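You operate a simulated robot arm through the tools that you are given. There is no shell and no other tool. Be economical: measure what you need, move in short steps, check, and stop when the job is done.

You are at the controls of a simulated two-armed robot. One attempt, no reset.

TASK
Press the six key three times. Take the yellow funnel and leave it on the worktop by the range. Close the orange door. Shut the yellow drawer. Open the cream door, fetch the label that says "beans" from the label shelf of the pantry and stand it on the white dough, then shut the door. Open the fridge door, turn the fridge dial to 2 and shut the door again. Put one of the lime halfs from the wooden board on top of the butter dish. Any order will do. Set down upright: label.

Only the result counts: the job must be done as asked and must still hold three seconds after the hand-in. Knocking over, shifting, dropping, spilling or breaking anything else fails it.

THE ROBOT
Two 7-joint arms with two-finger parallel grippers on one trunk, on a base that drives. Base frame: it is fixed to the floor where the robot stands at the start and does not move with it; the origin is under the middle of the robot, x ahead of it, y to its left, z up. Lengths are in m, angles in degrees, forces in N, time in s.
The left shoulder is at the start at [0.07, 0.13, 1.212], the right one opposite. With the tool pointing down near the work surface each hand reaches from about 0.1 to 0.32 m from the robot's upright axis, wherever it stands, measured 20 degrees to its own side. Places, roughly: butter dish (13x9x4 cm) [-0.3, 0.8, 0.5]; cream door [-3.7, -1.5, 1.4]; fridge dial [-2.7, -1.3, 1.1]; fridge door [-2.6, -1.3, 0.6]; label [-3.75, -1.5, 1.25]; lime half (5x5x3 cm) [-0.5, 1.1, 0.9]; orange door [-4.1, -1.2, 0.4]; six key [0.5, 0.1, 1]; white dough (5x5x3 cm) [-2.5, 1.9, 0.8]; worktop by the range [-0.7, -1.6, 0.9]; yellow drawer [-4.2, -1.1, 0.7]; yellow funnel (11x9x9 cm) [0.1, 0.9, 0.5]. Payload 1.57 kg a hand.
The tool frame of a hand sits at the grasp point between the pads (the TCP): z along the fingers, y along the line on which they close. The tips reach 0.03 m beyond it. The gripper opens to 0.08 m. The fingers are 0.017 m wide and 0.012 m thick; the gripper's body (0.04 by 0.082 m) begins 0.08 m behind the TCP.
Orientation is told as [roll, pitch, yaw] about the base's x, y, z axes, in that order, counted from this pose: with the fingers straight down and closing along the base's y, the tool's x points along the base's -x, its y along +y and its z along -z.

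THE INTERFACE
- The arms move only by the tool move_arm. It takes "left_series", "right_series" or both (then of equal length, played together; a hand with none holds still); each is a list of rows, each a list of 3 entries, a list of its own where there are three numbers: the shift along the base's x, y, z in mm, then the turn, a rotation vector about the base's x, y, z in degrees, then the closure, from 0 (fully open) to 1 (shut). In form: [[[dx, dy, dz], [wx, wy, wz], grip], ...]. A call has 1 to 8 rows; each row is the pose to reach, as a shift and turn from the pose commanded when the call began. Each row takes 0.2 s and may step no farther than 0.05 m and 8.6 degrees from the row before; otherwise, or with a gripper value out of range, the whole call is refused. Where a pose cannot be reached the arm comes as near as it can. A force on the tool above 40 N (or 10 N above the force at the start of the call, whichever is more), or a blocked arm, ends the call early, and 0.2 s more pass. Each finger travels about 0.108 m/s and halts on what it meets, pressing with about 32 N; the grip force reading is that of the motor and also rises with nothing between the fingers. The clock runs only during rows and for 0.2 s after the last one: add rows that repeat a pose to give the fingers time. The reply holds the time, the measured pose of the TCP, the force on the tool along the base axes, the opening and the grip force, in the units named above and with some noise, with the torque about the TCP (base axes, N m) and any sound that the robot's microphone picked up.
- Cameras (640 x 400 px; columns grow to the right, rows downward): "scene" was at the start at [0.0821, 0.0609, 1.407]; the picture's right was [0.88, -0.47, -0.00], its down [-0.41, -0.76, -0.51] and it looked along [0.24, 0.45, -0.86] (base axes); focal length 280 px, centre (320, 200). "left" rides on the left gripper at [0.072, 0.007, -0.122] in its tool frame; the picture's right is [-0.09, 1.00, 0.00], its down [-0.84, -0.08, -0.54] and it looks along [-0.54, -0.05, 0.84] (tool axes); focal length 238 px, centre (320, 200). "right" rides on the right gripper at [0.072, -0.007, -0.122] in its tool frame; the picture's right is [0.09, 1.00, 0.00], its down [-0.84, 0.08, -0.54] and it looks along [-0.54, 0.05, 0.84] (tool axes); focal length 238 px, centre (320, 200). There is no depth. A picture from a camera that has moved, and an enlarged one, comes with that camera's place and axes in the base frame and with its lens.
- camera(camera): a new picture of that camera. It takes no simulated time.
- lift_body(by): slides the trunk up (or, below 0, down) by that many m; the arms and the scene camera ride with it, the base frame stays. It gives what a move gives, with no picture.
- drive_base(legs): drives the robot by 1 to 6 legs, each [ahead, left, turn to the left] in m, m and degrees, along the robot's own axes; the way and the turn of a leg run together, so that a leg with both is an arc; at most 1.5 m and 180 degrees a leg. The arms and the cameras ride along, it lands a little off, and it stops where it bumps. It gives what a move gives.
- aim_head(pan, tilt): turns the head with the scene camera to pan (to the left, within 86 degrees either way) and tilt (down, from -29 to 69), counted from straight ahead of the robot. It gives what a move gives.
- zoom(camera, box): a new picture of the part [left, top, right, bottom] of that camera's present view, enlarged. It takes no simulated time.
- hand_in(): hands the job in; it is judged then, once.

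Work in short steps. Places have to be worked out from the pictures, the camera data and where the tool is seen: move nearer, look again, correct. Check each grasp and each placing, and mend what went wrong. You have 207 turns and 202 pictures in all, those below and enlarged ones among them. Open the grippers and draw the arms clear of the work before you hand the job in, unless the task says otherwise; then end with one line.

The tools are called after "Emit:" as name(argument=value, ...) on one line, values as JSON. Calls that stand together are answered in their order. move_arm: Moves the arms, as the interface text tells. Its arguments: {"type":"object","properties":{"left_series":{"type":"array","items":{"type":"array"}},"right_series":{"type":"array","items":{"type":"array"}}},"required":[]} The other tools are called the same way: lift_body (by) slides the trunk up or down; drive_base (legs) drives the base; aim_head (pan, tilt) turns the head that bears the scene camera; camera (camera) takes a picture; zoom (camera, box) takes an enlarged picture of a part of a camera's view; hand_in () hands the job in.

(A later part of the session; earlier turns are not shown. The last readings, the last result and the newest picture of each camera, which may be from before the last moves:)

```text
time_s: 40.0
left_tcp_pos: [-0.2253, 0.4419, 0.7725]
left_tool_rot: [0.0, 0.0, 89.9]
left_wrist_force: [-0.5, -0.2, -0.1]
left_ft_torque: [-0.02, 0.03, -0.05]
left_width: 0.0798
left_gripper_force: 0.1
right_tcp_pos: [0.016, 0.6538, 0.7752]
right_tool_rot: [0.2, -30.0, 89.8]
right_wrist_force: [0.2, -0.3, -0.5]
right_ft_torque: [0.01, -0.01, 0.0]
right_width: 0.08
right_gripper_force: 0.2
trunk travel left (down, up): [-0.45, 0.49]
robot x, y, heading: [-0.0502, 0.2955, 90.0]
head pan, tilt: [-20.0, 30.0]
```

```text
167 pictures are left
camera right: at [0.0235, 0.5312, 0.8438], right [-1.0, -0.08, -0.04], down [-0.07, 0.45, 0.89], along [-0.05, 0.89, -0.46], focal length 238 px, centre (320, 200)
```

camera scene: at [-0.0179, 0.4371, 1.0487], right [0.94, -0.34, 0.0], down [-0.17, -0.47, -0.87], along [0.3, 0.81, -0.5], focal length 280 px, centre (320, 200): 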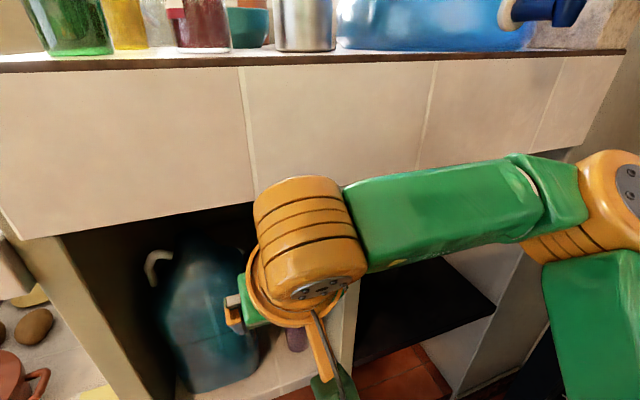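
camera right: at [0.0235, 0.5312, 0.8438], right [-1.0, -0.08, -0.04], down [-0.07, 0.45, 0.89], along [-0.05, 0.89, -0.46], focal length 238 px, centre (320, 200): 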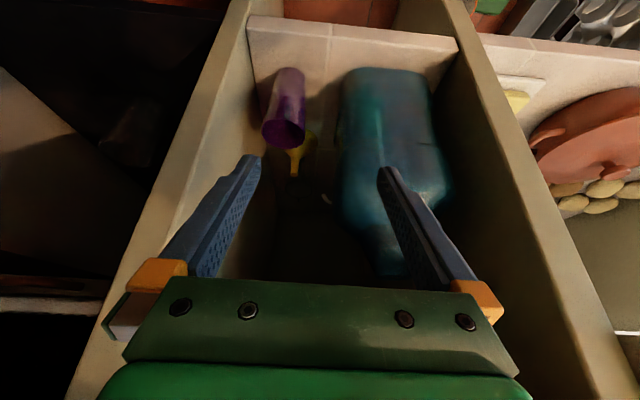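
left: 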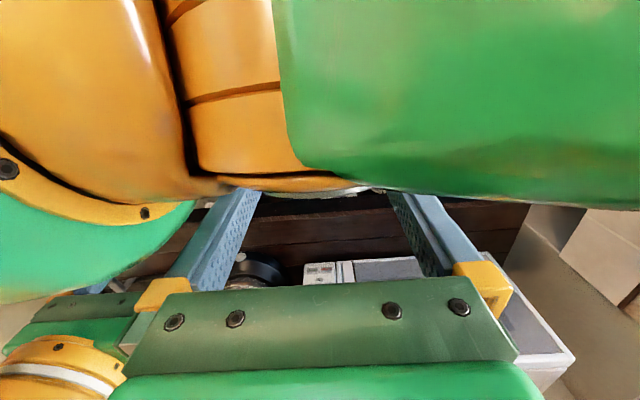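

The wrist camera confirms the spout tip at (0.054, 0.936, 0.583). I lower to z≈0.69, centre x, narrow the opening to 5 cm, then move in over the cup.

Emit:
move_arm(right_series=[[[15, 0, -30], [0, 0, 0], 0.2], [[38, 0, -60], [0, 0, 0], 0.375], [[38, 0, -90], [0, 0, 0], 0.375], [[38, 40, -95], [0, 0, 0], 0.375], [[38, 80, -95], [0, 0, 0], 0.375], [[38, 120, -95], [0, 0, 0], 0.375], [[38, 150, -95], [0, 0, 0], 0.375], [[38, 150, -95], [0, 0, 0], 0.375]])

Emit:
camera(camera="right")

Emit:
camera(camera="scene")

```text
time_s: 41.8
left_tcp_pos: [-0.2268, 0.442, 0.7743]
left_tool_rot: [0.1, 0.0, 89.9]
left_wrist_force: [-0.2, -0.1, -0.1]
left_ft_torque: [0.03, -0.02, 0.01]
left_width: 0.08
left_gripper_force: 0.0
right_tcp_pos: [0.0551, 0.8029, 0.6803]
right_tool_rot: [0.2, -29.9, 90.0]
right_wrist_force: [0.1, 0.0, 0.4]
right_ft_torque: [0.03, 0.03, -0.03]
right_width: 0.05
right_gripper_force: 0.0
trunk travel left (down, up): [-0.45, 0.49]
robot x, y, heading: [-0.0471, 0.296, 90.0]
head pan, tilt: [-20.0, 30.0]
```

```text
166 pictures are left
camera right: at [0.0619, 0.68, 0.7505], right [-1.0, -0.08, -0.04], down [-0.07, 0.45, 0.89], along [-0.05, 0.89, -0.46], focal length 238 px, centre (320, 200)
```

right: 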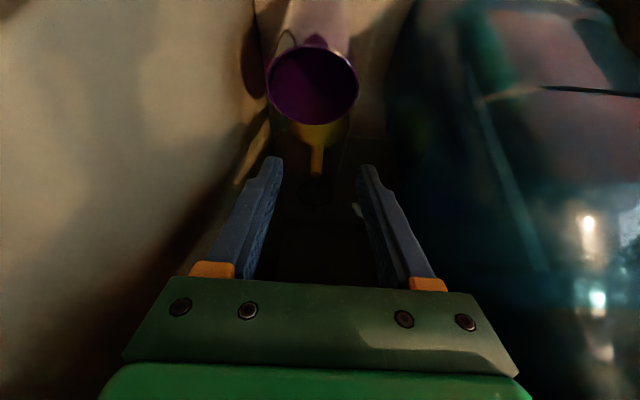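

```text
165 pictures are left
camera scene: at [-0.0178, 0.4367, 1.0487], right [0.94, -0.34, 0.0], down [-0.17, -0.47, -0.87], along [0.3, 0.81, -0.5], focal length 280 px, centre (320, 200)
```

scene: 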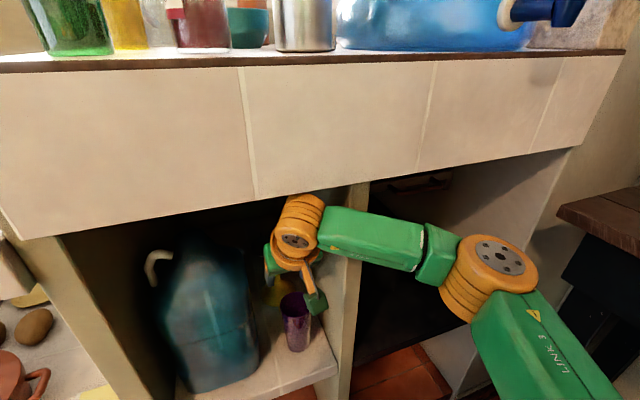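

Still consistent: spout at x≈0.053, z≈0.58. I advance in two increments while checking the forearm's clearance from the divider.

Emit:
move_arm(right_series=[[[-2, 30, 0], [0, 0, 0], 0.375], [[-2, 60, 0], [0, 0, 0], 0.375], [[-2, 60, 0], [0, 0, 0], 0.375]])

Emit:
camera(camera="scene")

Emit:
camera(camera="right")

```text
time_s: 42.6
left_tcp_pos: [-0.2269, 0.4422, 0.773]
left_tool_rot: [0.1, -0.1, 89.9]
left_wrist_force: [0.1, -1.0, 0.0]
left_ft_torque: [-0.01, -0.03, -0.01]
left_width: 0.0799
left_gripper_force: 0.2
right_tcp_pos: [0.0525, 0.8631, 0.681]
right_tool_rot: [0.2, -30.0, 89.8]
right_wrist_force: [-0.5, -0.7, 0.6]
right_ft_torque: [0.04, 0.02, -0.02]
right_width: 0.0501
right_gripper_force: 0.0
trunk travel left (down, up): [-0.45, 0.49]
robot x, y, heading: [-0.0495, 0.2999, 89.8]
head pan, tilt: [-20.0, 30.0]
```

```text
164 pictures are left
camera scene: at [-0.0177, 0.4368, 1.0487], right [0.94, -0.34, 0.0], down [-0.17, -0.47, -0.87], along [0.3, 0.81, -0.5], focal length 280 px, centre (320, 200)
```

scene: 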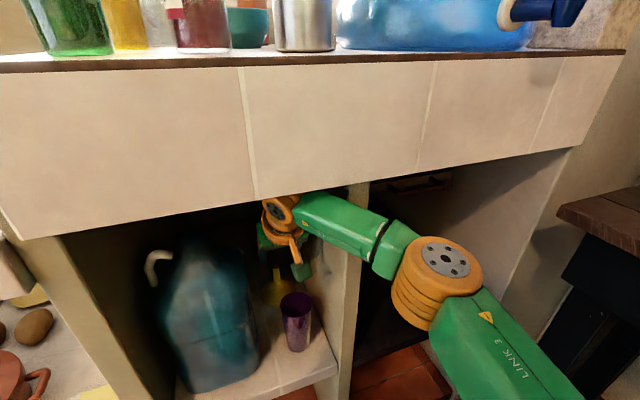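

```text
163 pictures are left
camera right: at [0.0606, 0.7395, 0.7508], right [-1.0, -0.08, -0.04], down [-0.07, 0.45, 0.89], along [-0.05, 0.89, -0.46], focal length 238 px, centre (320, 200)
```

right: 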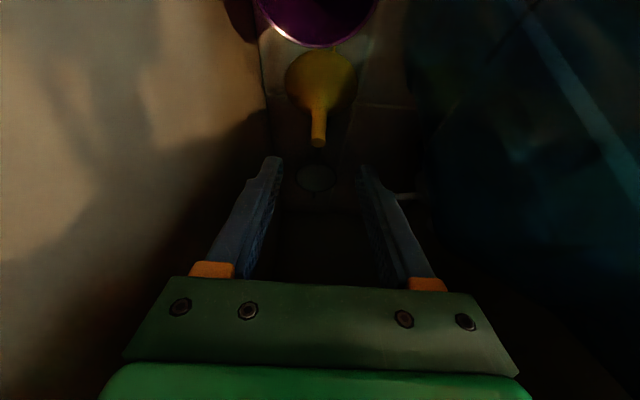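

The forearm is close to the divider's front edge, so I retreat and shift the base left so that the forearm enters straighter.

Emit:
move_arm(right_series=[[[0, -45, 0], [0, 0, 0], 0.375], [[0, -90, 0], [0, 0, 0], 0.375], [[0, -135, 5], [0, 0, 0], 0.375], [[0, -180, 10], [0, 0, 0], 0.375], [[0, -210, 20], [0, 0, 0], 0.375]])

Emit:
drive_base(legs=[[0, 0.14, 0]])

Emit:
move_arm(right_series=[[[45, 0, -10], [0, 0, 0], 0.375], [[90, 0, -20], [0, 0, 0], 0.375], [[138, 10, -20], [0, 0, 0], 0.375], [[140, 55, -20], [0, 0, 0], 0.375], [[140, 100, -20], [0, 0, 0], 0.375], [[140, 145, -20], [0, 0, 0], 0.375], [[140, 190, -20], [0, 0, 0], 0.375], [[140, 205, -20], [0, 0, 0], 0.375]])

Emit:
camera(camera="scene")

Emit:
camera(camera="right")

```text
time_s: 43.8
left_tcp_pos: [-0.226, 0.4415, 0.7734]
left_tool_rot: [-0.1, 0.1, 90.0]
left_wrist_force: [-0.5, 0.1, -0.2]
left_ft_torque: [-0.01, 0.03, 0.0]
left_width: 0.0799
left_gripper_force: 0.1
right_tcp_pos: [0.0536, 0.6558, 0.7009]
right_tool_rot: [0.2, -30.1, 89.9]
right_wrist_force: [-0.7, -0.1, -0.2]
right_ft_torque: [-0.02, -0.02, 0.05]
right_width: 0.0502
right_gripper_force: 0.1
trunk travel left (down, up): [-0.45, 0.49]
robot x, y, heading: [-0.0535, 0.302, 89.7]
head pan, tilt: [-20.0, 30.0]
```

```text
time_s: 45.2
left_tcp_pos: [-0.3668, 0.4423, 0.7744]
left_tool_rot: [0.0, 0.0, 89.9]
left_wrist_force: [0.1, 1.0, 0.1]
left_ft_torque: [0.02, -0.01, 0.01]
left_width: 0.0801
left_gripper_force: 0.0
right_tcp_pos: [-0.0888, 0.6566, 0.7017]
right_tool_rot: [0.3, -30.0, 89.8]
right_wrist_force: [0.1, -0.3, -0.2]
right_ft_torque: [0.0, -0.02, -0.03]
right_width: 0.0501
right_gripper_force: 0.0
trunk travel left (down, up): [-0.45, 0.49]
robot x, y, heading: [-0.185, 0.302, 89.9]
head pan, tilt: [-20.0, 30.0]
```

```text
time_s: 47.0
left_tcp_pos: [-0.3655, 0.4437, 0.7739]
left_tool_rot: [0.0, 0.0, 89.8]
left_wrist_force: [0.3, -0.1, 0.4]
left_ft_torque: [-0.01, -0.01, 0.03]
left_width: 0.0798
left_gripper_force: 0.0
right_tcp_pos: [0.0526, 0.8623, 0.6822]
right_tool_rot: [0.2, -30.1, 89.9]
right_wrist_force: [-0.2, 0.8, -0.7]
right_ft_torque: [-0.01, -0.01, 0.0]
right_width: 0.0499
right_gripper_force: 0.1
trunk travel left (down, up): [-0.45, 0.49]
robot x, y, heading: [-0.1891, 0.3015, 89.6]
head pan, tilt: [-20.0, 30.0]
```

```text
162 pictures are left
camera scene: at [-0.1577, 0.4372, 1.0487], right [0.94, -0.34, 0.0], down [-0.17, -0.47, -0.87], along [0.3, 0.81, -0.5], focal length 280 px, centre (320, 200)
```

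scene: 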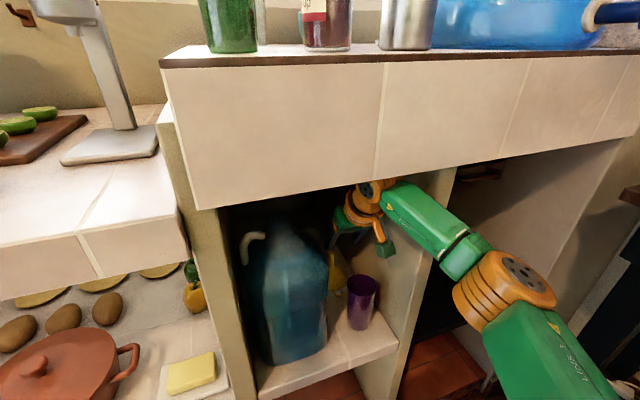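

```text
161 pictures are left
camera right: at [0.0601, 0.7387, 0.7519], right [-1.0, -0.08, -0.04], down [-0.07, 0.45, 0.89], along [-0.05, 0.89, -0.46], focal length 238 px, centre (320, 200)
```

right: 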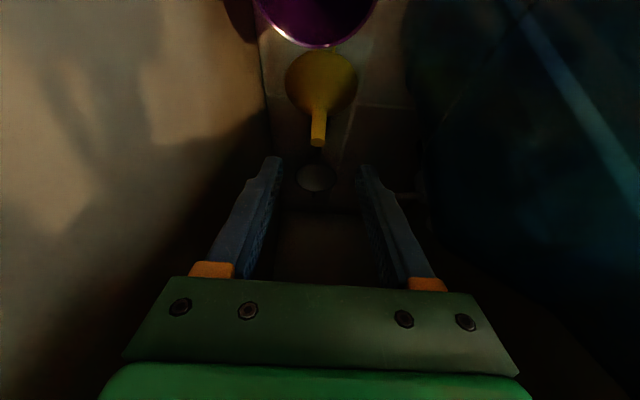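

The arm is straighter now. I continue toward the spout in steps with a stop halfway.

Emit:
move_arm(right_series=[[[1, 25, -15], [0, 0, 0], 0.375], [[1, 50, -35], [0, 0, 0], 0.375], [[1, 65, -60], [0, 0, 0], 0.375], [[1, 65, -60], [0, 0, 0], 0.375]])

Emit:
camera(camera="scene")

Emit:
camera(camera="right")

```text
time_s: 48.0
left_tcp_pos: [-0.3666, 0.442, 0.7746]
left_tool_rot: [0.0, 0.0, 89.8]
left_wrist_force: [-0.2, 0.2, 0.0]
left_ft_torque: [0.04, -0.02, 0.01]
left_width: 0.0802
left_gripper_force: 0.0
right_tcp_pos: [0.0558, 0.8874, 0.6474]
right_tool_rot: [0.2, -30.2, 89.7]
right_wrist_force: [0.5, -0.2, -0.7]
right_ft_torque: [-0.02, 0.03, -0.01]
right_width: 0.0499
right_gripper_force: 0.0
right hand out of reach, approached as far as the arm can: row 2, 3, 4
trunk travel left (down, up): [-0.45, 0.49]
robot x, y, heading: [-0.1864, 0.3007, 89.9]
head pan, tilt: [-20.0, 30.0]
```

```text
160 pictures are left
camera scene: at [-0.1576, 0.4371, 1.0487], right [0.94, -0.34, 0.0], down [-0.17, -0.47, -0.87], along [0.3, 0.81, -0.5], focal length 280 px, centre (320, 200)
```

scene: 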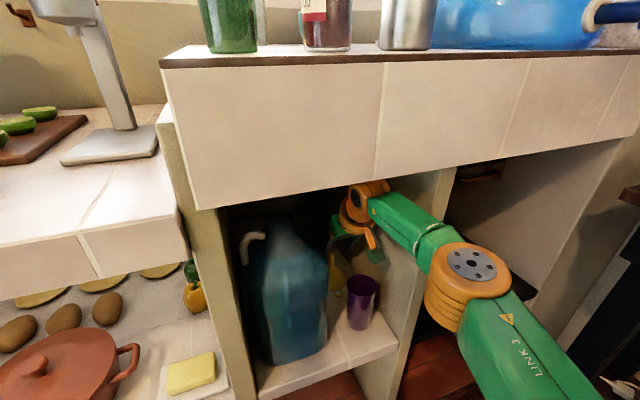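

```text
159 pictures are left
camera right: at [0.062, 0.7649, 0.7167], right [-1.0, -0.08, -0.04], down [-0.07, 0.45, 0.89], along [-0.05, 0.89, -0.46], focal length 238 px, centre (320, 200)
```

right: 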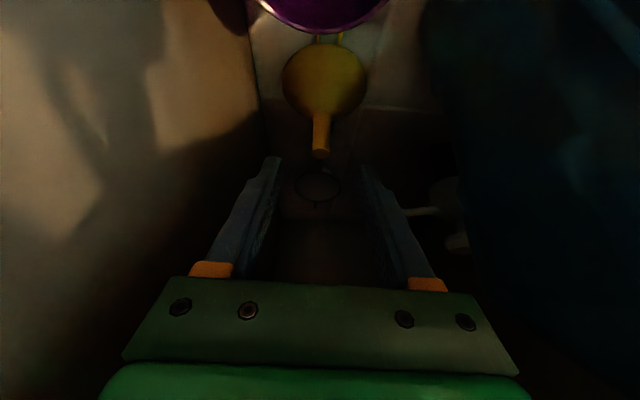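

The arm reaches its limit here. I retract, move the base left and forward so the arm enters diagonally away from the divider, and tilt the tool a bit more.

Emit:
move_arm(right_series=[[[0, -45, 0], [0, 0, 0], 0.375], [[0, -90, 10], [0, 0, 0], 0.375], [[0, -135, 30], [0, 0, 0], 0.375], [[0, -180, 50], [0, 0, 0], 0.375], [[0, -225, 60], [0, 0, 0], 0.375], [[0, -270, 60], [0, 0, 0], 0.375], [[0, -290, 60], [0, 0, 0], 0.375]])

Emit:
drive_base(legs=[[0, 0.08, 0], [0.07, 0, 0]])

Emit:
camera(camera="right")

```text
time_s: 49.6
left_tcp_pos: [-0.3666, 0.4432, 0.7734]
left_tool_rot: [0.0, 0.0, 89.8]
left_wrist_force: [0.2, 0.0, -0.5]
left_ft_torque: [0.0, 0.0, -0.01]
left_width: 0.0803
left_gripper_force: 0.1
right_tcp_pos: [0.0624, 0.6112, 0.7116]
right_tool_rot: [0.2, -29.8, 89.8]
right_wrist_force: [0.2, -0.4, -0.3]
right_ft_torque: [-0.01, 0.04, -0.01]
right_width: 0.05
right_gripper_force: 0.0
right hand out of reach, approached as far as the arm can: row 7
trunk travel left (down, up): [-0.45, 0.49]
robot x, y, heading: [-0.1872, 0.2964, 90.0]
head pan, tilt: [-20.0, 30.0]
```

```text
time_s: 51.2
left_tcp_pos: [-0.4475, 0.5121, 0.7733]
left_tool_rot: [0.0, 0.0, 89.9]
left_wrist_force: [-0.3, 0.0, -0.3]
left_ft_torque: [-0.02, 0.0, -0.01]
left_width: 0.0799
left_gripper_force: 0.0
right_tcp_pos: [-0.0196, 0.6814, 0.7122]
right_tool_rot: [0.4, -29.8, 89.8]
right_wrist_force: [-0.1, 0.1, 0.3]
right_ft_torque: [0.0, 0.0, 0.02]
right_width: 0.05
right_gripper_force: 0.0
trunk travel left (down, up): [-0.45, 0.49]
robot x, y, heading: [-0.2766, 0.3704, 89.9]
head pan, tilt: [-20.0, 30.0]
```

```text
158 pictures are left
camera right: at [-0.0127, 0.5584, 0.7819], right [-1.0, -0.08, -0.04], down [-0.07, 0.46, 0.89], along [-0.05, 0.89, -0.46], focal length 238 px, centre (320, 200)
```

right: 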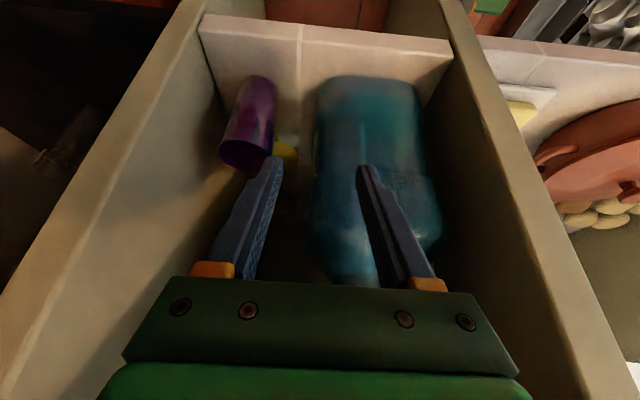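

Now I swing right above the cup and in, adding 8° of tilt.

Emit:
move_arm(right_series=[[[40, 10, 0], [4, 0, 0], 0.375], [[75, 15, 0], [8, 0, 0], 0.375], [[75, 60, -5], [8, 0, 0], 0.375], [[75, 105, -15], [8, 0, 0], 0.375], [[75, 150, -25], [8, 0, 0], 0.375], [[75, 190, -35], [8, 0, 0], 0.375], [[75, 190, -35], [8, 0, 0], 0.375]])

Emit:
camera(camera="scene")

Emit:
camera(camera="right")

```text
time_s: 52.9
left_tcp_pos: [-0.4496, 0.5118, 0.7734]
left_tool_rot: [0.1, 0.0, 89.8]
left_wrist_force: [-0.5, -0.1, -0.4]
left_ft_torque: [-0.03, 0.02, 0.04]
left_width: 0.0799
left_gripper_force: 0.0
right_tcp_pos: [0.057, 0.8714, 0.6747]
right_tool_rot: [0.4, -38.0, 89.8]
right_wrist_force: [0.0, 1.0, -0.6]
right_ft_torque: [-0.03, -0.01, 0.0]
right_width: 0.0501
right_gripper_force: 0.1
trunk travel left (down, up): [-0.45, 0.49]
robot x, y, heading: [-0.2695, 0.3713, 89.7]
head pan, tilt: [-20.0, 30.0]
```

```text
157 pictures are left
camera scene: at [-0.2395, 0.5067, 1.0488], right [0.94, -0.34, 0.0], down [-0.17, -0.47, -0.87], along [0.3, 0.81, -0.5], focal length 280 px, centre (320, 200)
```

scene: 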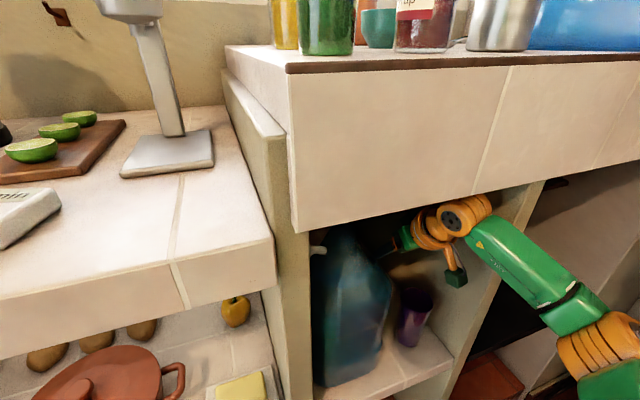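

```text
156 pictures are left
camera right: at [0.0644, 0.7398, 0.7276], right [-1.0, -0.07, -0.05], down [-0.07, 0.33, 0.94], along [-0.05, 0.94, -0.33], focal length 238 px, centre (320, 200)
```

right: 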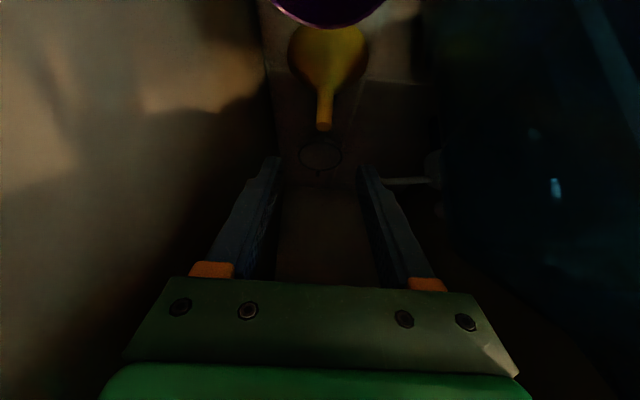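

The spout is still at (0.055, 0.936, 0.581). I descend onto it.

Emit:
move_arm(right_series=[[[-1, 25, -20], [0, 0, 0], 0.375], [[-2, 50, -40], [0, 0, 0], 0.375], [[-2, 59, -65], [0, 0, 0], 0.375], [[-2, 59, -88], [0, 0, 0], 0.375], [[-2, 59, -88], [0, 0, 0], 0.375]])

Emit:
camera(camera="scene")

Emit:
camera(camera="right")

```text
time_s: 54.0
left_tcp_pos: [-0.4485, 0.5114, 0.7736]
left_tool_rot: [0.1, -0.1, 89.8]
left_wrist_force: [-0.3, 0.5, -0.2]
left_ft_torque: [-0.01, -0.04, -0.01]
left_width: 0.0799
left_gripper_force: 0.0
right_tcp_pos: [0.0535, 0.9289, 0.5889]
right_tool_rot: [0.5, -38.0, 89.9]
right_wrist_force: [0.6, -0.1, -0.6]
right_ft_torque: [0.01, -0.05, 0.01]
right_width: 0.0499
right_gripper_force: 0.0
trunk travel left (down, up): [-0.45, 0.49]
robot x, y, heading: [-0.2715, 0.368, 89.9]
head pan, tilt: [-20.0, 30.0]
```

```text
155 pictures are left
camera scene: at [-0.2396, 0.507, 1.0487], right [0.94, -0.34, 0.0], down [-0.17, -0.47, -0.87], along [0.3, 0.81, -0.5], focal length 280 px, centre (320, 200)
```

scene: 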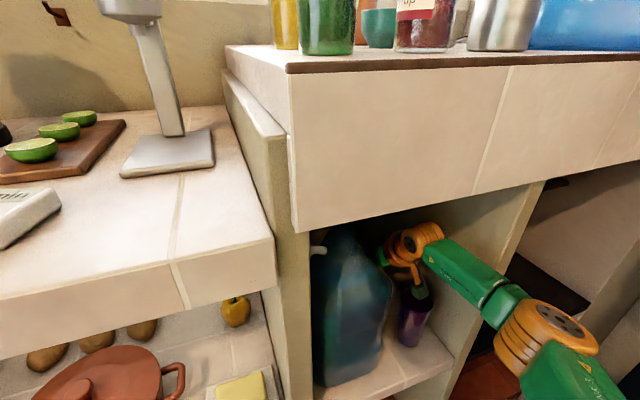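

```text
154 pictures are left
camera right: at [0.0599, 0.7983, 0.64], right [-1.0, -0.07, -0.05], down [-0.07, 0.33, 0.94], along [-0.05, 0.94, -0.33], focal length 238 px, centre (320, 200)
```

right: 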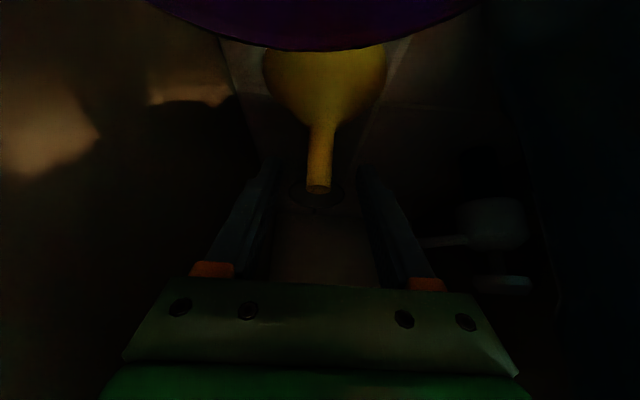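

The spout tip is between the fingers. A final 5 mm in and down, then I close.

Emit:
move_arm(right_series=[[[0, 5, -5], [0, 0, 0], 0.375], [[0, 5, -5], [0, 0, 0], 0.6], [[0, 5, -5], [0, 0, 0], 0.85], [[0, 5, -5], [0, 0, 0], 1], [[0, 5, -5], [0, 0, 0], 1]])

Emit:
camera(camera="right")

```text
time_s: 55.2
left_tcp_pos: [-0.4484, 0.5122, 0.7733]
left_tool_rot: [0.0, 0.0, 89.8]
left_wrist_force: [-0.1, 0.4, 0.3]
left_ft_torque: [0.0, 0.0, 0.01]
left_width: 0.0799
left_gripper_force: 0.1
right_tcp_pos: [0.0534, 0.9348, 0.5839]
right_tool_rot: [0.4, -37.8, 89.8]
right_wrist_force: [0.1, -0.4, -0.7]
right_ft_torque: [0.01, -0.02, -0.01]
right_width: 0.0141
right_gripper_force: 30.5
trunk travel left (down, up): [-0.45, 0.49]
robot x, y, heading: [-0.2691, 0.3689, 89.8]
head pan, tilt: [-20.0, 30.0]
```

```text
153 pictures are left
camera right: at [0.0605, 0.8031, 0.6356], right [-1.0, -0.07, -0.05], down [-0.07, 0.33, 0.94], along [-0.05, 0.94, -0.33], focal length 238 px, centre (320, 200)
```

right: 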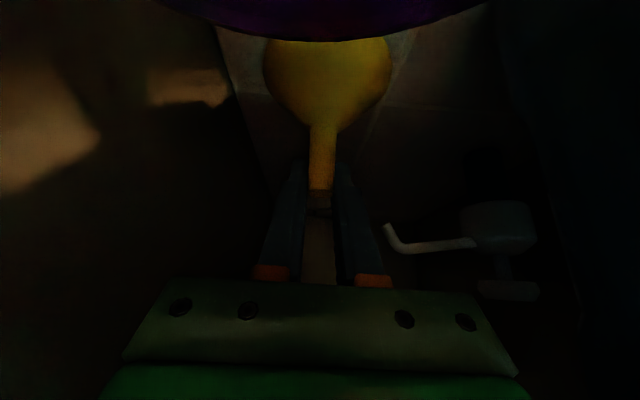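

Grasp is firm with 14 mm between the fingers. I lift 80 mm, then tilt the tool to horizontal while rising, so the funnel clears the cup and the wrist stays under the ceiling.

Emit:
move_arm(right_series=[[[0, 0, 25], [0, 0, 0], 1], [[0, 0, 55], [0, 0, 0], 1], [[0, 0, 80], [0, 0, 0], 1], [[0, 0, 90], [8, 0, 0], 1], [[0, 0, 100], [16, 0, 0], 1], [[0, 0, 110], [24, 0, 0], 1], [[0, 0, 120], [32, 0, 0], 1], [[0, 0, 135], [40, 0, 0], 1]])

Emit:
camera(camera="right")

Emit:
camera(camera="scene")

```text
time_s: 57.0
left_tcp_pos: [-0.4489, 0.5116, 0.7737]
left_tool_rot: [-0.1, -0.1, 89.8]
left_wrist_force: [-0.5, -0.5, -0.6]
left_ft_torque: [-0.01, -0.02, 0.01]
left_width: 0.0801
left_gripper_force: 0.1
right_tcp_pos: [0.0521, 0.9346, 0.7184]
right_tool_rot: [1.3, -77.8, 88.9]
right_wrist_force: [-0.1, 0.4, -0.6]
right_ft_torque: [-0.04, 0.0, -0.05]
right_width: 0.0143
right_gripper_force: 30.7
trunk travel left (down, up): [-0.45, 0.49]
robot x, y, heading: [-0.2718, 0.3722, 90.0]
head pan, tilt: [-20.0, 30.0]
```

```text
152 pictures are left
camera right: at [0.0597, 0.8007, 0.6739], right [-1.0, -0.02, -0.09], down [-0.07, -0.36, 0.93], along [-0.05, 0.93, 0.35], focal length 238 px, centre (320, 200)
```

right: 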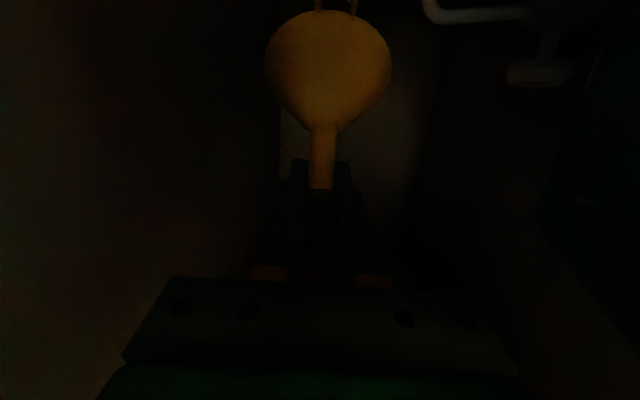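

```text
151 pictures are left
camera scene: at [-0.2394, 0.5071, 1.0487], right [0.94, -0.34, 0.0], down [-0.17, -0.47, -0.87], along [0.3, 0.81, -0.5], focal length 280 px, centre (320, 200)
```

scene: 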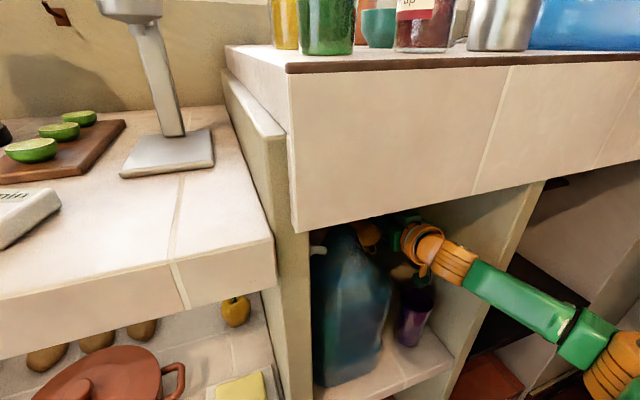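

Clear of the cup. I raise another 25 mm and back the base straight out, which keeps the arm's shape in the opening.

Emit:
move_arm(right_series=[[[0, 0, 25], [0, 0, 0], 1], [[0, 0, 25], [0, 0, 0], 1]])

Emit:
drive_base(legs=[[-0.35, 0, 0]])

Emit:
camera(camera="scene")

Emit:
camera(camera="right")

```text
time_s: 57.6
left_tcp_pos: [-0.4488, 0.5119, 0.7724]
left_tool_rot: [0.0, 0.0, 89.8]
left_wrist_force: [-1.5, -0.4, 1.0]
left_ft_torque: [-0.01, 0.01, -0.02]
left_width: 0.0801
left_gripper_force: 0.1
right_tcp_pos: [0.0518, 0.936, 0.7427]
right_tool_rot: [1.2, -77.9, 89.0]
right_wrist_force: [0.2, -0.2, -0.7]
right_ft_torque: [-0.01, 0.0, 0.01]
right_width: 0.0143
right_gripper_force: 30.6
trunk travel left (down, up): [-0.45, 0.49]
robot x, y, heading: [-0.27, 0.3676, 89.9]
head pan, tilt: [-20.0, 30.0]
```

```text
time_s: 59.9
left_tcp_pos: [-0.4511, 0.1617, 0.7736]
left_tool_rot: [0.1, 0.0, 90.0]
left_wrist_force: [0.3, -1.0, -0.2]
left_ft_torque: [0.01, 0.0, 0.01]
left_width: 0.0799
left_gripper_force: 0.1
right_tcp_pos: [0.051, 0.5869, 0.744]
right_tool_rot: [1.1, -77.9, 89.4]
right_wrist_force: [0.6, -1.3, -0.3]
right_ft_torque: [0.0, 0.01, -0.02]
right_width: 0.0146
right_gripper_force: 30.4
trunk travel left (down, up): [-0.45, 0.49]
robot x, y, heading: [-0.2666, 0.0203, 90.0]
head pan, tilt: [-20.0, 30.0]
```

```text
150 pictures are left
camera scene: at [-0.2403, 0.1566, 1.0487], right [0.94, -0.34, 0.0], down [-0.17, -0.47, -0.87], along [0.3, 0.81, -0.5], focal length 280 px, centre (320, 200)
```

scene: 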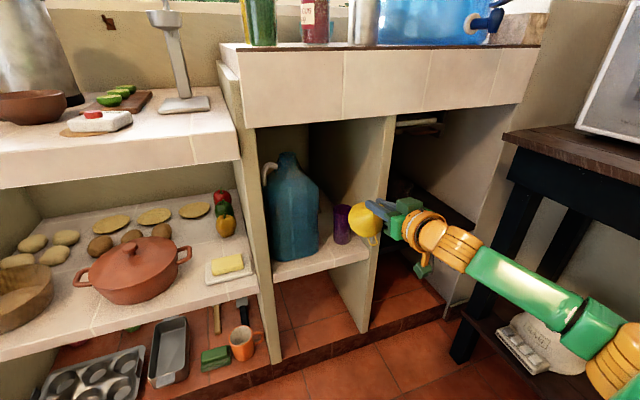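

```text
149 pictures are left
camera right: at [0.0581, 0.4519, 0.6984], right [-1.0, -0.03, -0.09], down [-0.07, -0.35, 0.93], along [-0.05, 0.93, 0.35], focal length 238 px, centre (320, 200)
```

right: 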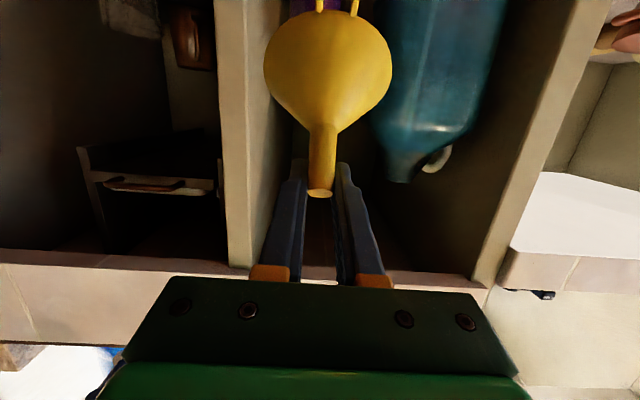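

The funnel is out. I retract the right hand, restore the funnel's upright attitude, raise the trunk, and head for the worktop by the range.

Emit:
move_arm(right_series=[[[-20, -30, 0], [-6, 0, 0], 1], [[-40, -60, 10], [-12, 0, 0], 1], [[-60, -90, 20], [-18, 0, 0], 1], [[-80, -120, 30], [-24, 0, 0], 1], [[-100, -145, 40], [-30, 0, 0], 1], [[-120, -170, 50], [-36, 0, 0], 1], [[-140, -200, 60], [-40, 0, 0], 1], [[-140, -220, 60], [-40, 0, 0], 1]])

Emit:
lift_body(by=0.4)

Emit:
drive_base(legs=[[-0.3, 0, 0], [0, 0, 90], [0, 0, 90]])

Emit:
aim_head(pan=0, tilt=40)

Emit:
camera(camera="scene")

```text
time_s: 61.7
left_tcp_pos: [-0.4496, 0.1605, 0.774]
left_tool_rot: [0.0, 0.0, 90.0]
left_wrist_force: [-0.1, 0.3, -0.9]
left_ft_torque: [0.01, 0.01, -0.01]
left_width: 0.08
left_gripper_force: 0.1
right_tcp_pos: [-0.0922, 0.3643, 0.8027]
right_tool_rot: [0.5, -37.8, 89.7]
right_wrist_force: [-0.6, 0.6, -0.2]
right_ft_torque: [-0.03, 0.0, -0.02]
right_width: 0.0142
right_gripper_force: 30.5
trunk travel left (down, up): [-0.45, 0.49]
robot x, y, heading: [-0.273, 0.0201, 89.9]
head pan, tilt: [-20.0, 30.0]
```

```text
time_s: 65.5
left_tcp_pos: [-0.4495, 0.1612, 1.174]
left_tool_rot: [-0.1, 0.0, 90.0]
left_wrist_force: [-0.6, -0.6, 0.9]
left_ft_torque: [0.0, -0.05, -0.01]
left_width: 0.0796
left_gripper_force: 0.0
right_tcp_pos: [-0.0929, 0.3633, 1.2024]
right_tool_rot: [0.5, -37.8, 89.8]
right_wrist_force: [-0.7, 0.0, 0.1]
right_ft_torque: [0.02, 0.01, 0.0]
right_width: 0.0139
right_gripper_force: 30.3
trunk travel left (down, up): [-0.85, 0.09]
robot x, y, heading: [-0.2696, 0.0194, 89.8]
head pan, tilt: [-20.0, 30.0]
```

```text
time_s: 75.2
left_tcp_pos: [-0.092, -0.4126, 1.1739]
left_tool_rot: [0.0, 0.0, -89.3]
left_wrist_force: [-0.1, 0.6, -0.4]
left_ft_torque: [0.03, 0.03, 0.0]
left_width: 0.08
left_gripper_force: 0.1
right_tcp_pos: [-0.4478, -0.6196, 1.203]
right_tool_rot: [0.5, -37.9, -89.4]
right_wrist_force: [0.0, 0.5, 0.3]
right_ft_torque: [-0.01, 0.01, 0.02]
right_width: 0.0142
right_gripper_force: 29.7
trunk travel left (down, up): [-0.85, 0.09]
robot x, y, heading: [-0.2721, -0.2738, -89.1]
head pan, tilt: [-20.0, 30.0]
```

```text
time_s: 76.1
left_tcp_pos: [-0.0912, -0.4125, 1.1737]
left_tool_rot: [0.0, 0.0, -89.2]
left_wrist_force: [-0.3, -0.2, 0.0]
left_ft_torque: [0.01, 0.02, 0.0]
left_width: 0.0801
left_gripper_force: 0.0
right_tcp_pos: [-0.4459, -0.6211, 1.2029]
right_tool_rot: [0.5, -37.9, -89.6]
right_wrist_force: [-0.8, 0.3, -0.8]
right_ft_torque: [0.01, 0.04, -0.01]
right_width: 0.0144
right_gripper_force: 30.6
trunk travel left (down, up): [-0.85, 0.09]
robot x, y, heading: [-0.2743, -0.2763, -89.1]
head pan, tilt: [0.0, 40.0]
```

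```text
148 pictures are left
camera scene: at [-0.2694, -0.4064, 1.4334], right [-1.0, -0.01, 0.0], down [-0.01, 0.64, -0.77], along [0.01, -0.77, -0.64], focal length 280 px, centre (320, 200)
```

scene: 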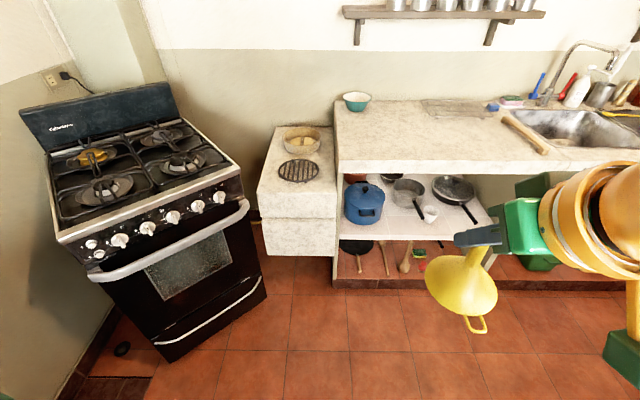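

I drive to the worktop and look, planning to set the funnel down around (-0.62, -1.42).

Emit:
drive_base(legs=[[0, -0.2, -0.9], [0.6, 0, 0]])

Emit:
aim_head(pan=-10, tilt=50)

Emit:
camera(camera="scene")

Emit:
camera(camera="right")

```text
time_s: 80.7
left_tcp_pos: [-0.2943, -1.0154, 1.1738]
left_tool_rot: [0.0, -0.1, -90.2]
left_wrist_force: [-0.4, 0.8, -0.6]
left_ft_torque: [0.0, 0.0, -0.02]
left_width: 0.0801
left_gripper_force: 0.0
right_tcp_pos: [-0.6542, -1.2187, 1.2022]
right_tool_rot: [0.6, -38.0, -90.4]
right_wrist_force: [-1.0, 0.0, -0.3]
right_ft_torque: [-0.02, -0.01, 0.03]
right_width: 0.014
right_gripper_force: 30.9
trunk travel left (down, up): [-0.85, 0.09]
robot x, y, heading: [-0.4752, -0.8762, -90.2]
head pan, tilt: [0.0, 40.0]
```

```text
time_s: 81.4
left_tcp_pos: [-0.2964, -1.0168, 1.1733]
left_tool_rot: [0.0, -0.1, -90.1]
left_wrist_force: [-0.9, -0.7, -0.3]
left_ft_torque: [0.0, -0.03, -0.01]
left_width: 0.0801
left_gripper_force: 0.1
right_tcp_pos: [-0.6545, -1.2196, 1.2018]
right_tool_rot: [0.5, -37.9, -90.3]
right_wrist_force: [0.2, -0.5, 0.1]
right_ft_torque: [0.02, 0.02, 0.02]
right_width: 0.0142
right_gripper_force: 30.8
trunk travel left (down, up): [-0.85, 0.09]
robot x, y, heading: [-0.4724, -0.877, -89.9]
head pan, tilt: [-10.0, 50.0]
```

```text
147 pictures are left
camera scene: at [-0.4873, -0.9991, 1.4192], right [-0.98, 0.17, 0.0], down [0.13, 0.75, -0.64], along [-0.11, -0.63, -0.77], focal length 280 px, centre (320, 200)
```

scene: 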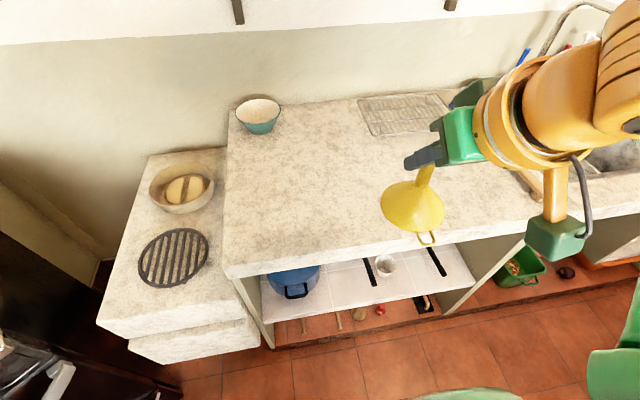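

```text
146 pictures are left
camera right: at [-0.6608, -1.0878, 1.2546], right [1.0, 0.07, -0.05], down [0.07, -0.33, 0.94], along [0.05, -0.94, -0.33], focal length 238 px, centre (320, 200)
```

right: 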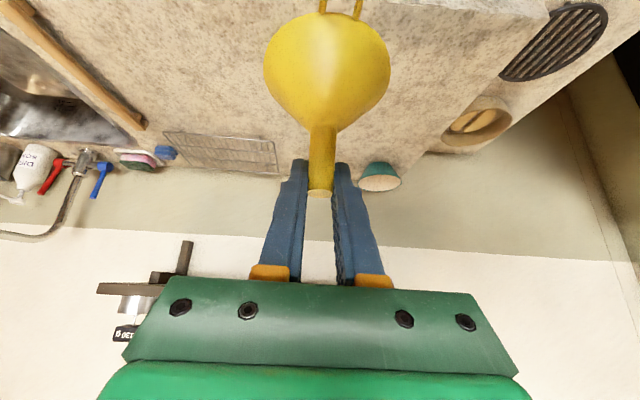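

The area is clear. I move forward and down to just above the surface.

Emit:
move_arm(right_series=[[[10, -40, -20], [0, 0, 0], 1], [[20, -80, -45], [0, 0, 0], 1], [[30, -120, -75], [0, 0, 0], 1], [[30, -160, -105], [0, 0, 0], 1], [[30, -200, -135], [0, 0, 0], 1], [[30, -225, -165], [0, 0, 0], 1], [[30, -225, -195], [0, 0, 0], 1], [[30, -225, -195], [0, 0, 0], 1]])

Emit:
camera(camera="scene")

Emit:
camera(camera="right")

```text
refused: row 3 steps farther than a row can; nothing moved
```

```text
145 pictures are left
camera scene: at [-0.4873, -0.9991, 1.4192], right [-0.98, 0.17, 0.0], down [0.13, 0.75, -0.64], along [-0.11, -0.63, -0.77], focal length 280 px, centre (320, 200)
```

scene: 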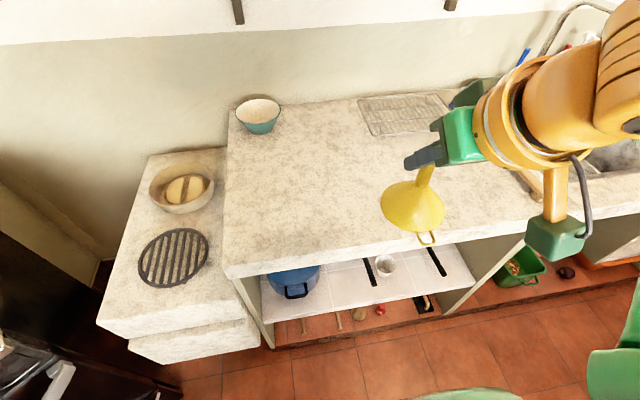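

```text
144 pictures are left
camera right: at [-0.6608, -1.0878, 1.2546], right [1.0, 0.07, -0.05], down [0.07, -0.33, 0.94], along [0.05, -0.94, -0.33], focal length 238 px, centre (320, 200)
```

right: 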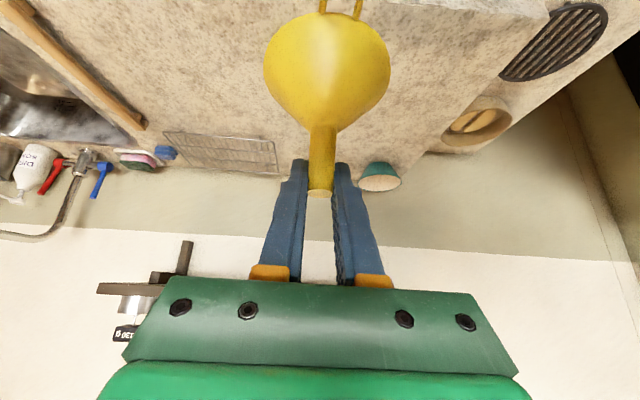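

A step was over 5 cm, so I use smaller ones.

Emit:
move_arm(right_series=[[[5, -35, -15], [0, 0, 0], 1], [[10, -70, -35], [0, 0, 0], 1], [[15, -105, -60], [0, 0, 0], 1], [[20, -140, -85], [0, 0, 0], 1], [[25, -175, -110], [0, 0, 0], 1], [[30, -205, -140], [0, 0, 0], 1], [[30, -225, -170], [0, 0, 0], 1], [[30, -225, -190], [0, 0, 0], 1]])

Emit:
camera(camera="scene")

Emit:
camera(camera="right")

```text
time_s: 83.2
left_tcp_pos: [-0.2966, -1.0166, 1.1744]
left_tool_rot: [0.0, -0.1, -90.1]
left_wrist_force: [0.0, 0.3, 0.2]
left_ft_torque: [-0.01, -0.01, 0.02]
left_width: 0.08
left_gripper_force: 0.1
right_tcp_pos: [-0.6255, -1.445, 1.013]
right_tool_rot: [0.5, -37.9, -90.3]
right_wrist_force: [-0.6, 0.4, -0.1]
right_ft_torque: [0.01, -0.02, -0.01]
right_width: 0.0139
right_gripper_force: 29.9
trunk travel left (down, up): [-0.85, 0.09]
robot x, y, heading: [-0.4711, -0.8763, -90.2]
head pan, tilt: [-10.0, 50.0]
```

```text
143 pictures are left
camera scene: at [-0.4875, -0.9994, 1.4192], right [-0.98, 0.18, 0.0], down [0.13, 0.75, -0.64], along [-0.11, -0.63, -0.77], focal length 280 px, centre (320, 200)
```

scene: 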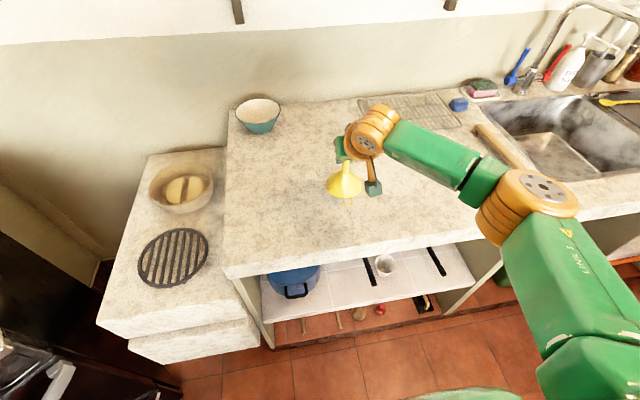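

```text
142 pictures are left
camera right: at [-0.6315, -1.3136, 1.0645], right [1.0, 0.07, -0.05], down [0.07, -0.33, 0.94], along [0.05, -0.94, -0.33], focal length 238 px, centre (320, 200)
```

right: 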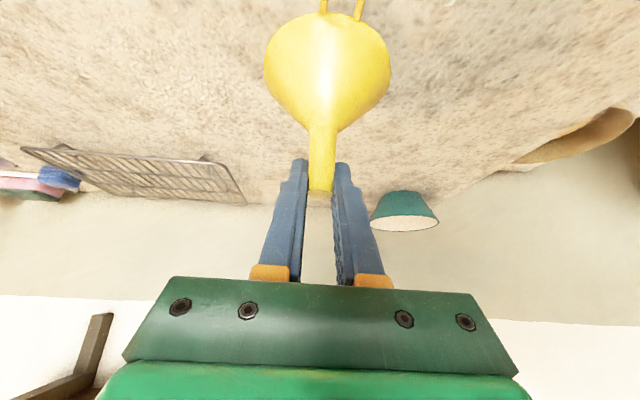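

Free space all around. I lower in small steps until contact.

Emit:
move_arm(right_series=[[[0, 0, -10], [0, 0, 0], 1], [[0, 0, -18], [0, 0, 0], 1], [[0, 0, -24], [0, 0, 0], 1], [[0, 0, -28], [0, 0, 0], 1], [[0, 0, -31], [0, 0, 0], 1], [[0, 0, -34], [0, 0, 0], 1]])

Emit:
zoom(camera="scene", box=[290, 100, 450, 220])

```text
time_s: 84.6
left_tcp_pos: [-0.2954, -1.016, 1.1743]
left_tool_rot: [0.0, 0.0, -90.1]
left_wrist_force: [0.2, 0.4, -0.8]
left_ft_torque: [-0.01, 0.02, 0.03]
left_width: 0.0797
left_gripper_force: 0.1
right_tcp_pos: [-0.6238, -1.4453, 0.978]
right_tool_rot: [0.5, -37.8, -90.3]
right_wrist_force: [-0.2, -0.8, -0.6]
right_ft_torque: [-0.03, -0.02, 0.01]
right_width: 0.0141
right_gripper_force: 30.2
trunk travel left (down, up): [-0.85, 0.09]
robot x, y, heading: [-0.4745, -0.8746, -90.1]
head pan, tilt: [-10.0, 50.0]
```

```text
3.33 times, centred on (370, 160) of scene
camera zoom: at [-0.4872, -0.9993, 1.4192], right [-0.98, 0.18, 0.0], down [0.13, 0.75, -0.64], along [-0.11, -0.63, -0.77], focal length 934 px, centre (153, 333)
```

zoom: 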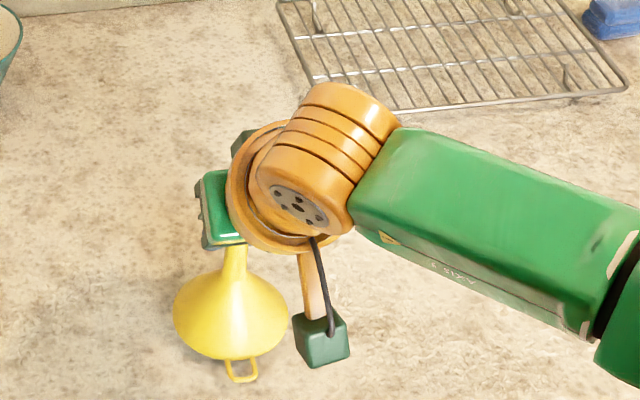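

Emit:
move_arm(right_series=[[[0, 0, -4], [0, 0, 0], 1], [[0, 0, -8], [0, 0, 0], 1], [[0, 0, -12], [0, 0, 0], 1], [[0, 0, -16], [0, 0, 0], 1], [[0, 0, -20], [0, 0, 0], 1]])

Emit:
zoom(camera="scene", box=[290, 100, 450, 220])

```text
time_s: 85.8
left_tcp_pos: [-0.2957, -1.013, 1.174]
left_tool_rot: [0.0, -0.1, -90.0]
left_wrist_force: [-0.2, 0.2, 0.5]
left_ft_torque: [-0.02, -0.03, 0.03]
left_width: 0.08
left_gripper_force: 0.0
right_tcp_pos: [-0.624, -1.4434, 0.9636]
right_tool_rot: [0.6, -38.4, -90.3]
right_wrist_force: [-3.2, -7.8, 24.7]
right_ft_torque: [-0.08, 0.03, 0.07]
right_width: 0.0145
right_gripper_force: 30.6
trunk travel left (down, up): [-0.85, 0.09]
robot x, y, heading: [-0.4752, -0.8766, -90.1]
head pan, tilt: [-10.0, 50.0]
```

```text
3.33 times, centred on (370, 160) of scene
camera zoom: at [-0.4864, -0.9952, 1.4201], right [-0.98, 0.18, 0.0], down [0.13, 0.75, -0.65], along [-0.11, -0.64, -0.76], focal length 934 px, centre (153, 333)
```

zoom: 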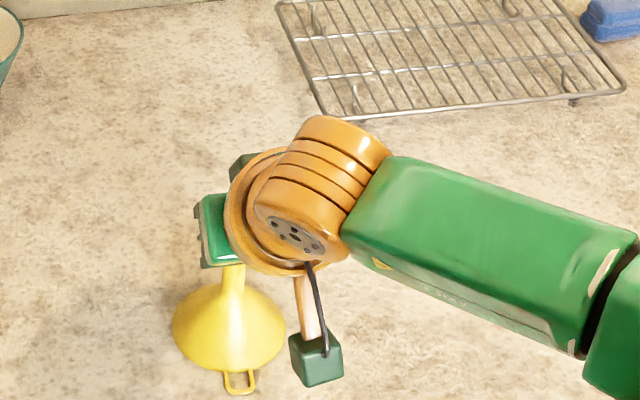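

Contact, at 25 N. I ease up a few mm, open, and draw back and up along the tool axis.

Emit:
move_arm(right_series=[[[0, 0, 4], [0, 0, 0], 1], [[0, 0, 4], [0, 0, 0], 0.8], [[0, 0, 4], [0, 0, 0], 0.5], [[0, 0, 4], [0, 0, 0], 0.4], [[0, 12, 20], [0, 0, 0], 0.4], [[0, 30, 45], [0, 0, 0], 0.4], [[0, 55, 80], [0, 0, 0], 0.4], [[0, 85, 115], [0, 0, 0], 0.4]])

Emit:
camera(camera="right")

Emit:
zoom(camera="scene", box=[290, 100, 450, 220])

```text
time_s: 87.6
left_tcp_pos: [-0.2972, -1.0149, 1.1734]
left_tool_rot: [0.0, 0.0, -90.1]
left_wrist_force: [-0.5, -0.1, -0.1]
left_ft_torque: [-0.02, 0.0, -0.02]
left_width: 0.0799
left_gripper_force: 0.0
right_tcp_pos: [-0.6238, -1.358, 1.0739]
right_tool_rot: [0.5, -38.0, -90.4]
right_wrist_force: [0.2, 0.3, 0.2]
right_ft_torque: [-0.01, 0.0, -0.03]
right_width: 0.048
right_gripper_force: 0.1
trunk travel left (down, up): [-0.85, 0.09]
robot x, y, heading: [-0.4756, -0.8713, -89.9]
head pan, tilt: [-10.0, 50.0]
```

```text
139 pictures are left
camera right: at [-0.631, -1.2268, 1.1261], right [1.0, 0.07, -0.05], down [0.07, -0.33, 0.94], along [0.05, -0.94, -0.33], focal length 238 px, centre (320, 200)
```

right: 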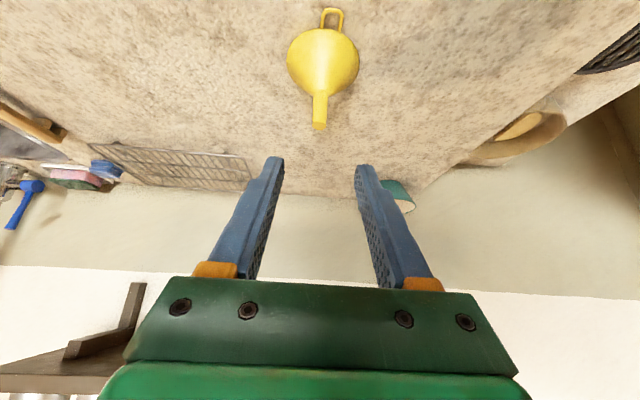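

```text
3.33 times, centred on (370, 160) of scene
camera zoom: at [-0.4873, -0.9976, 1.4193], right [-0.98, 0.18, 0.0], down [0.13, 0.75, -0.64], along [-0.11, -0.63, -0.77], focal length 934 px, centre (153, 333)
```

zoom: 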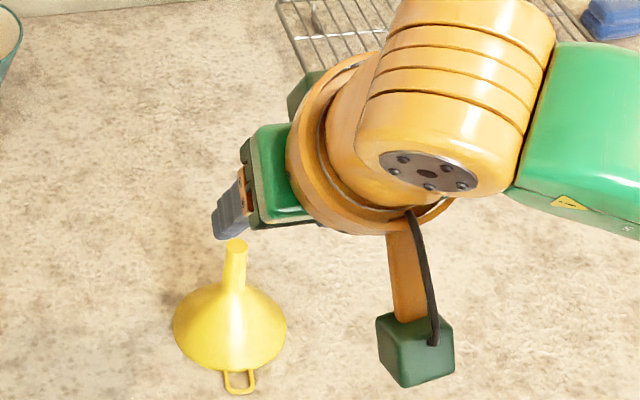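

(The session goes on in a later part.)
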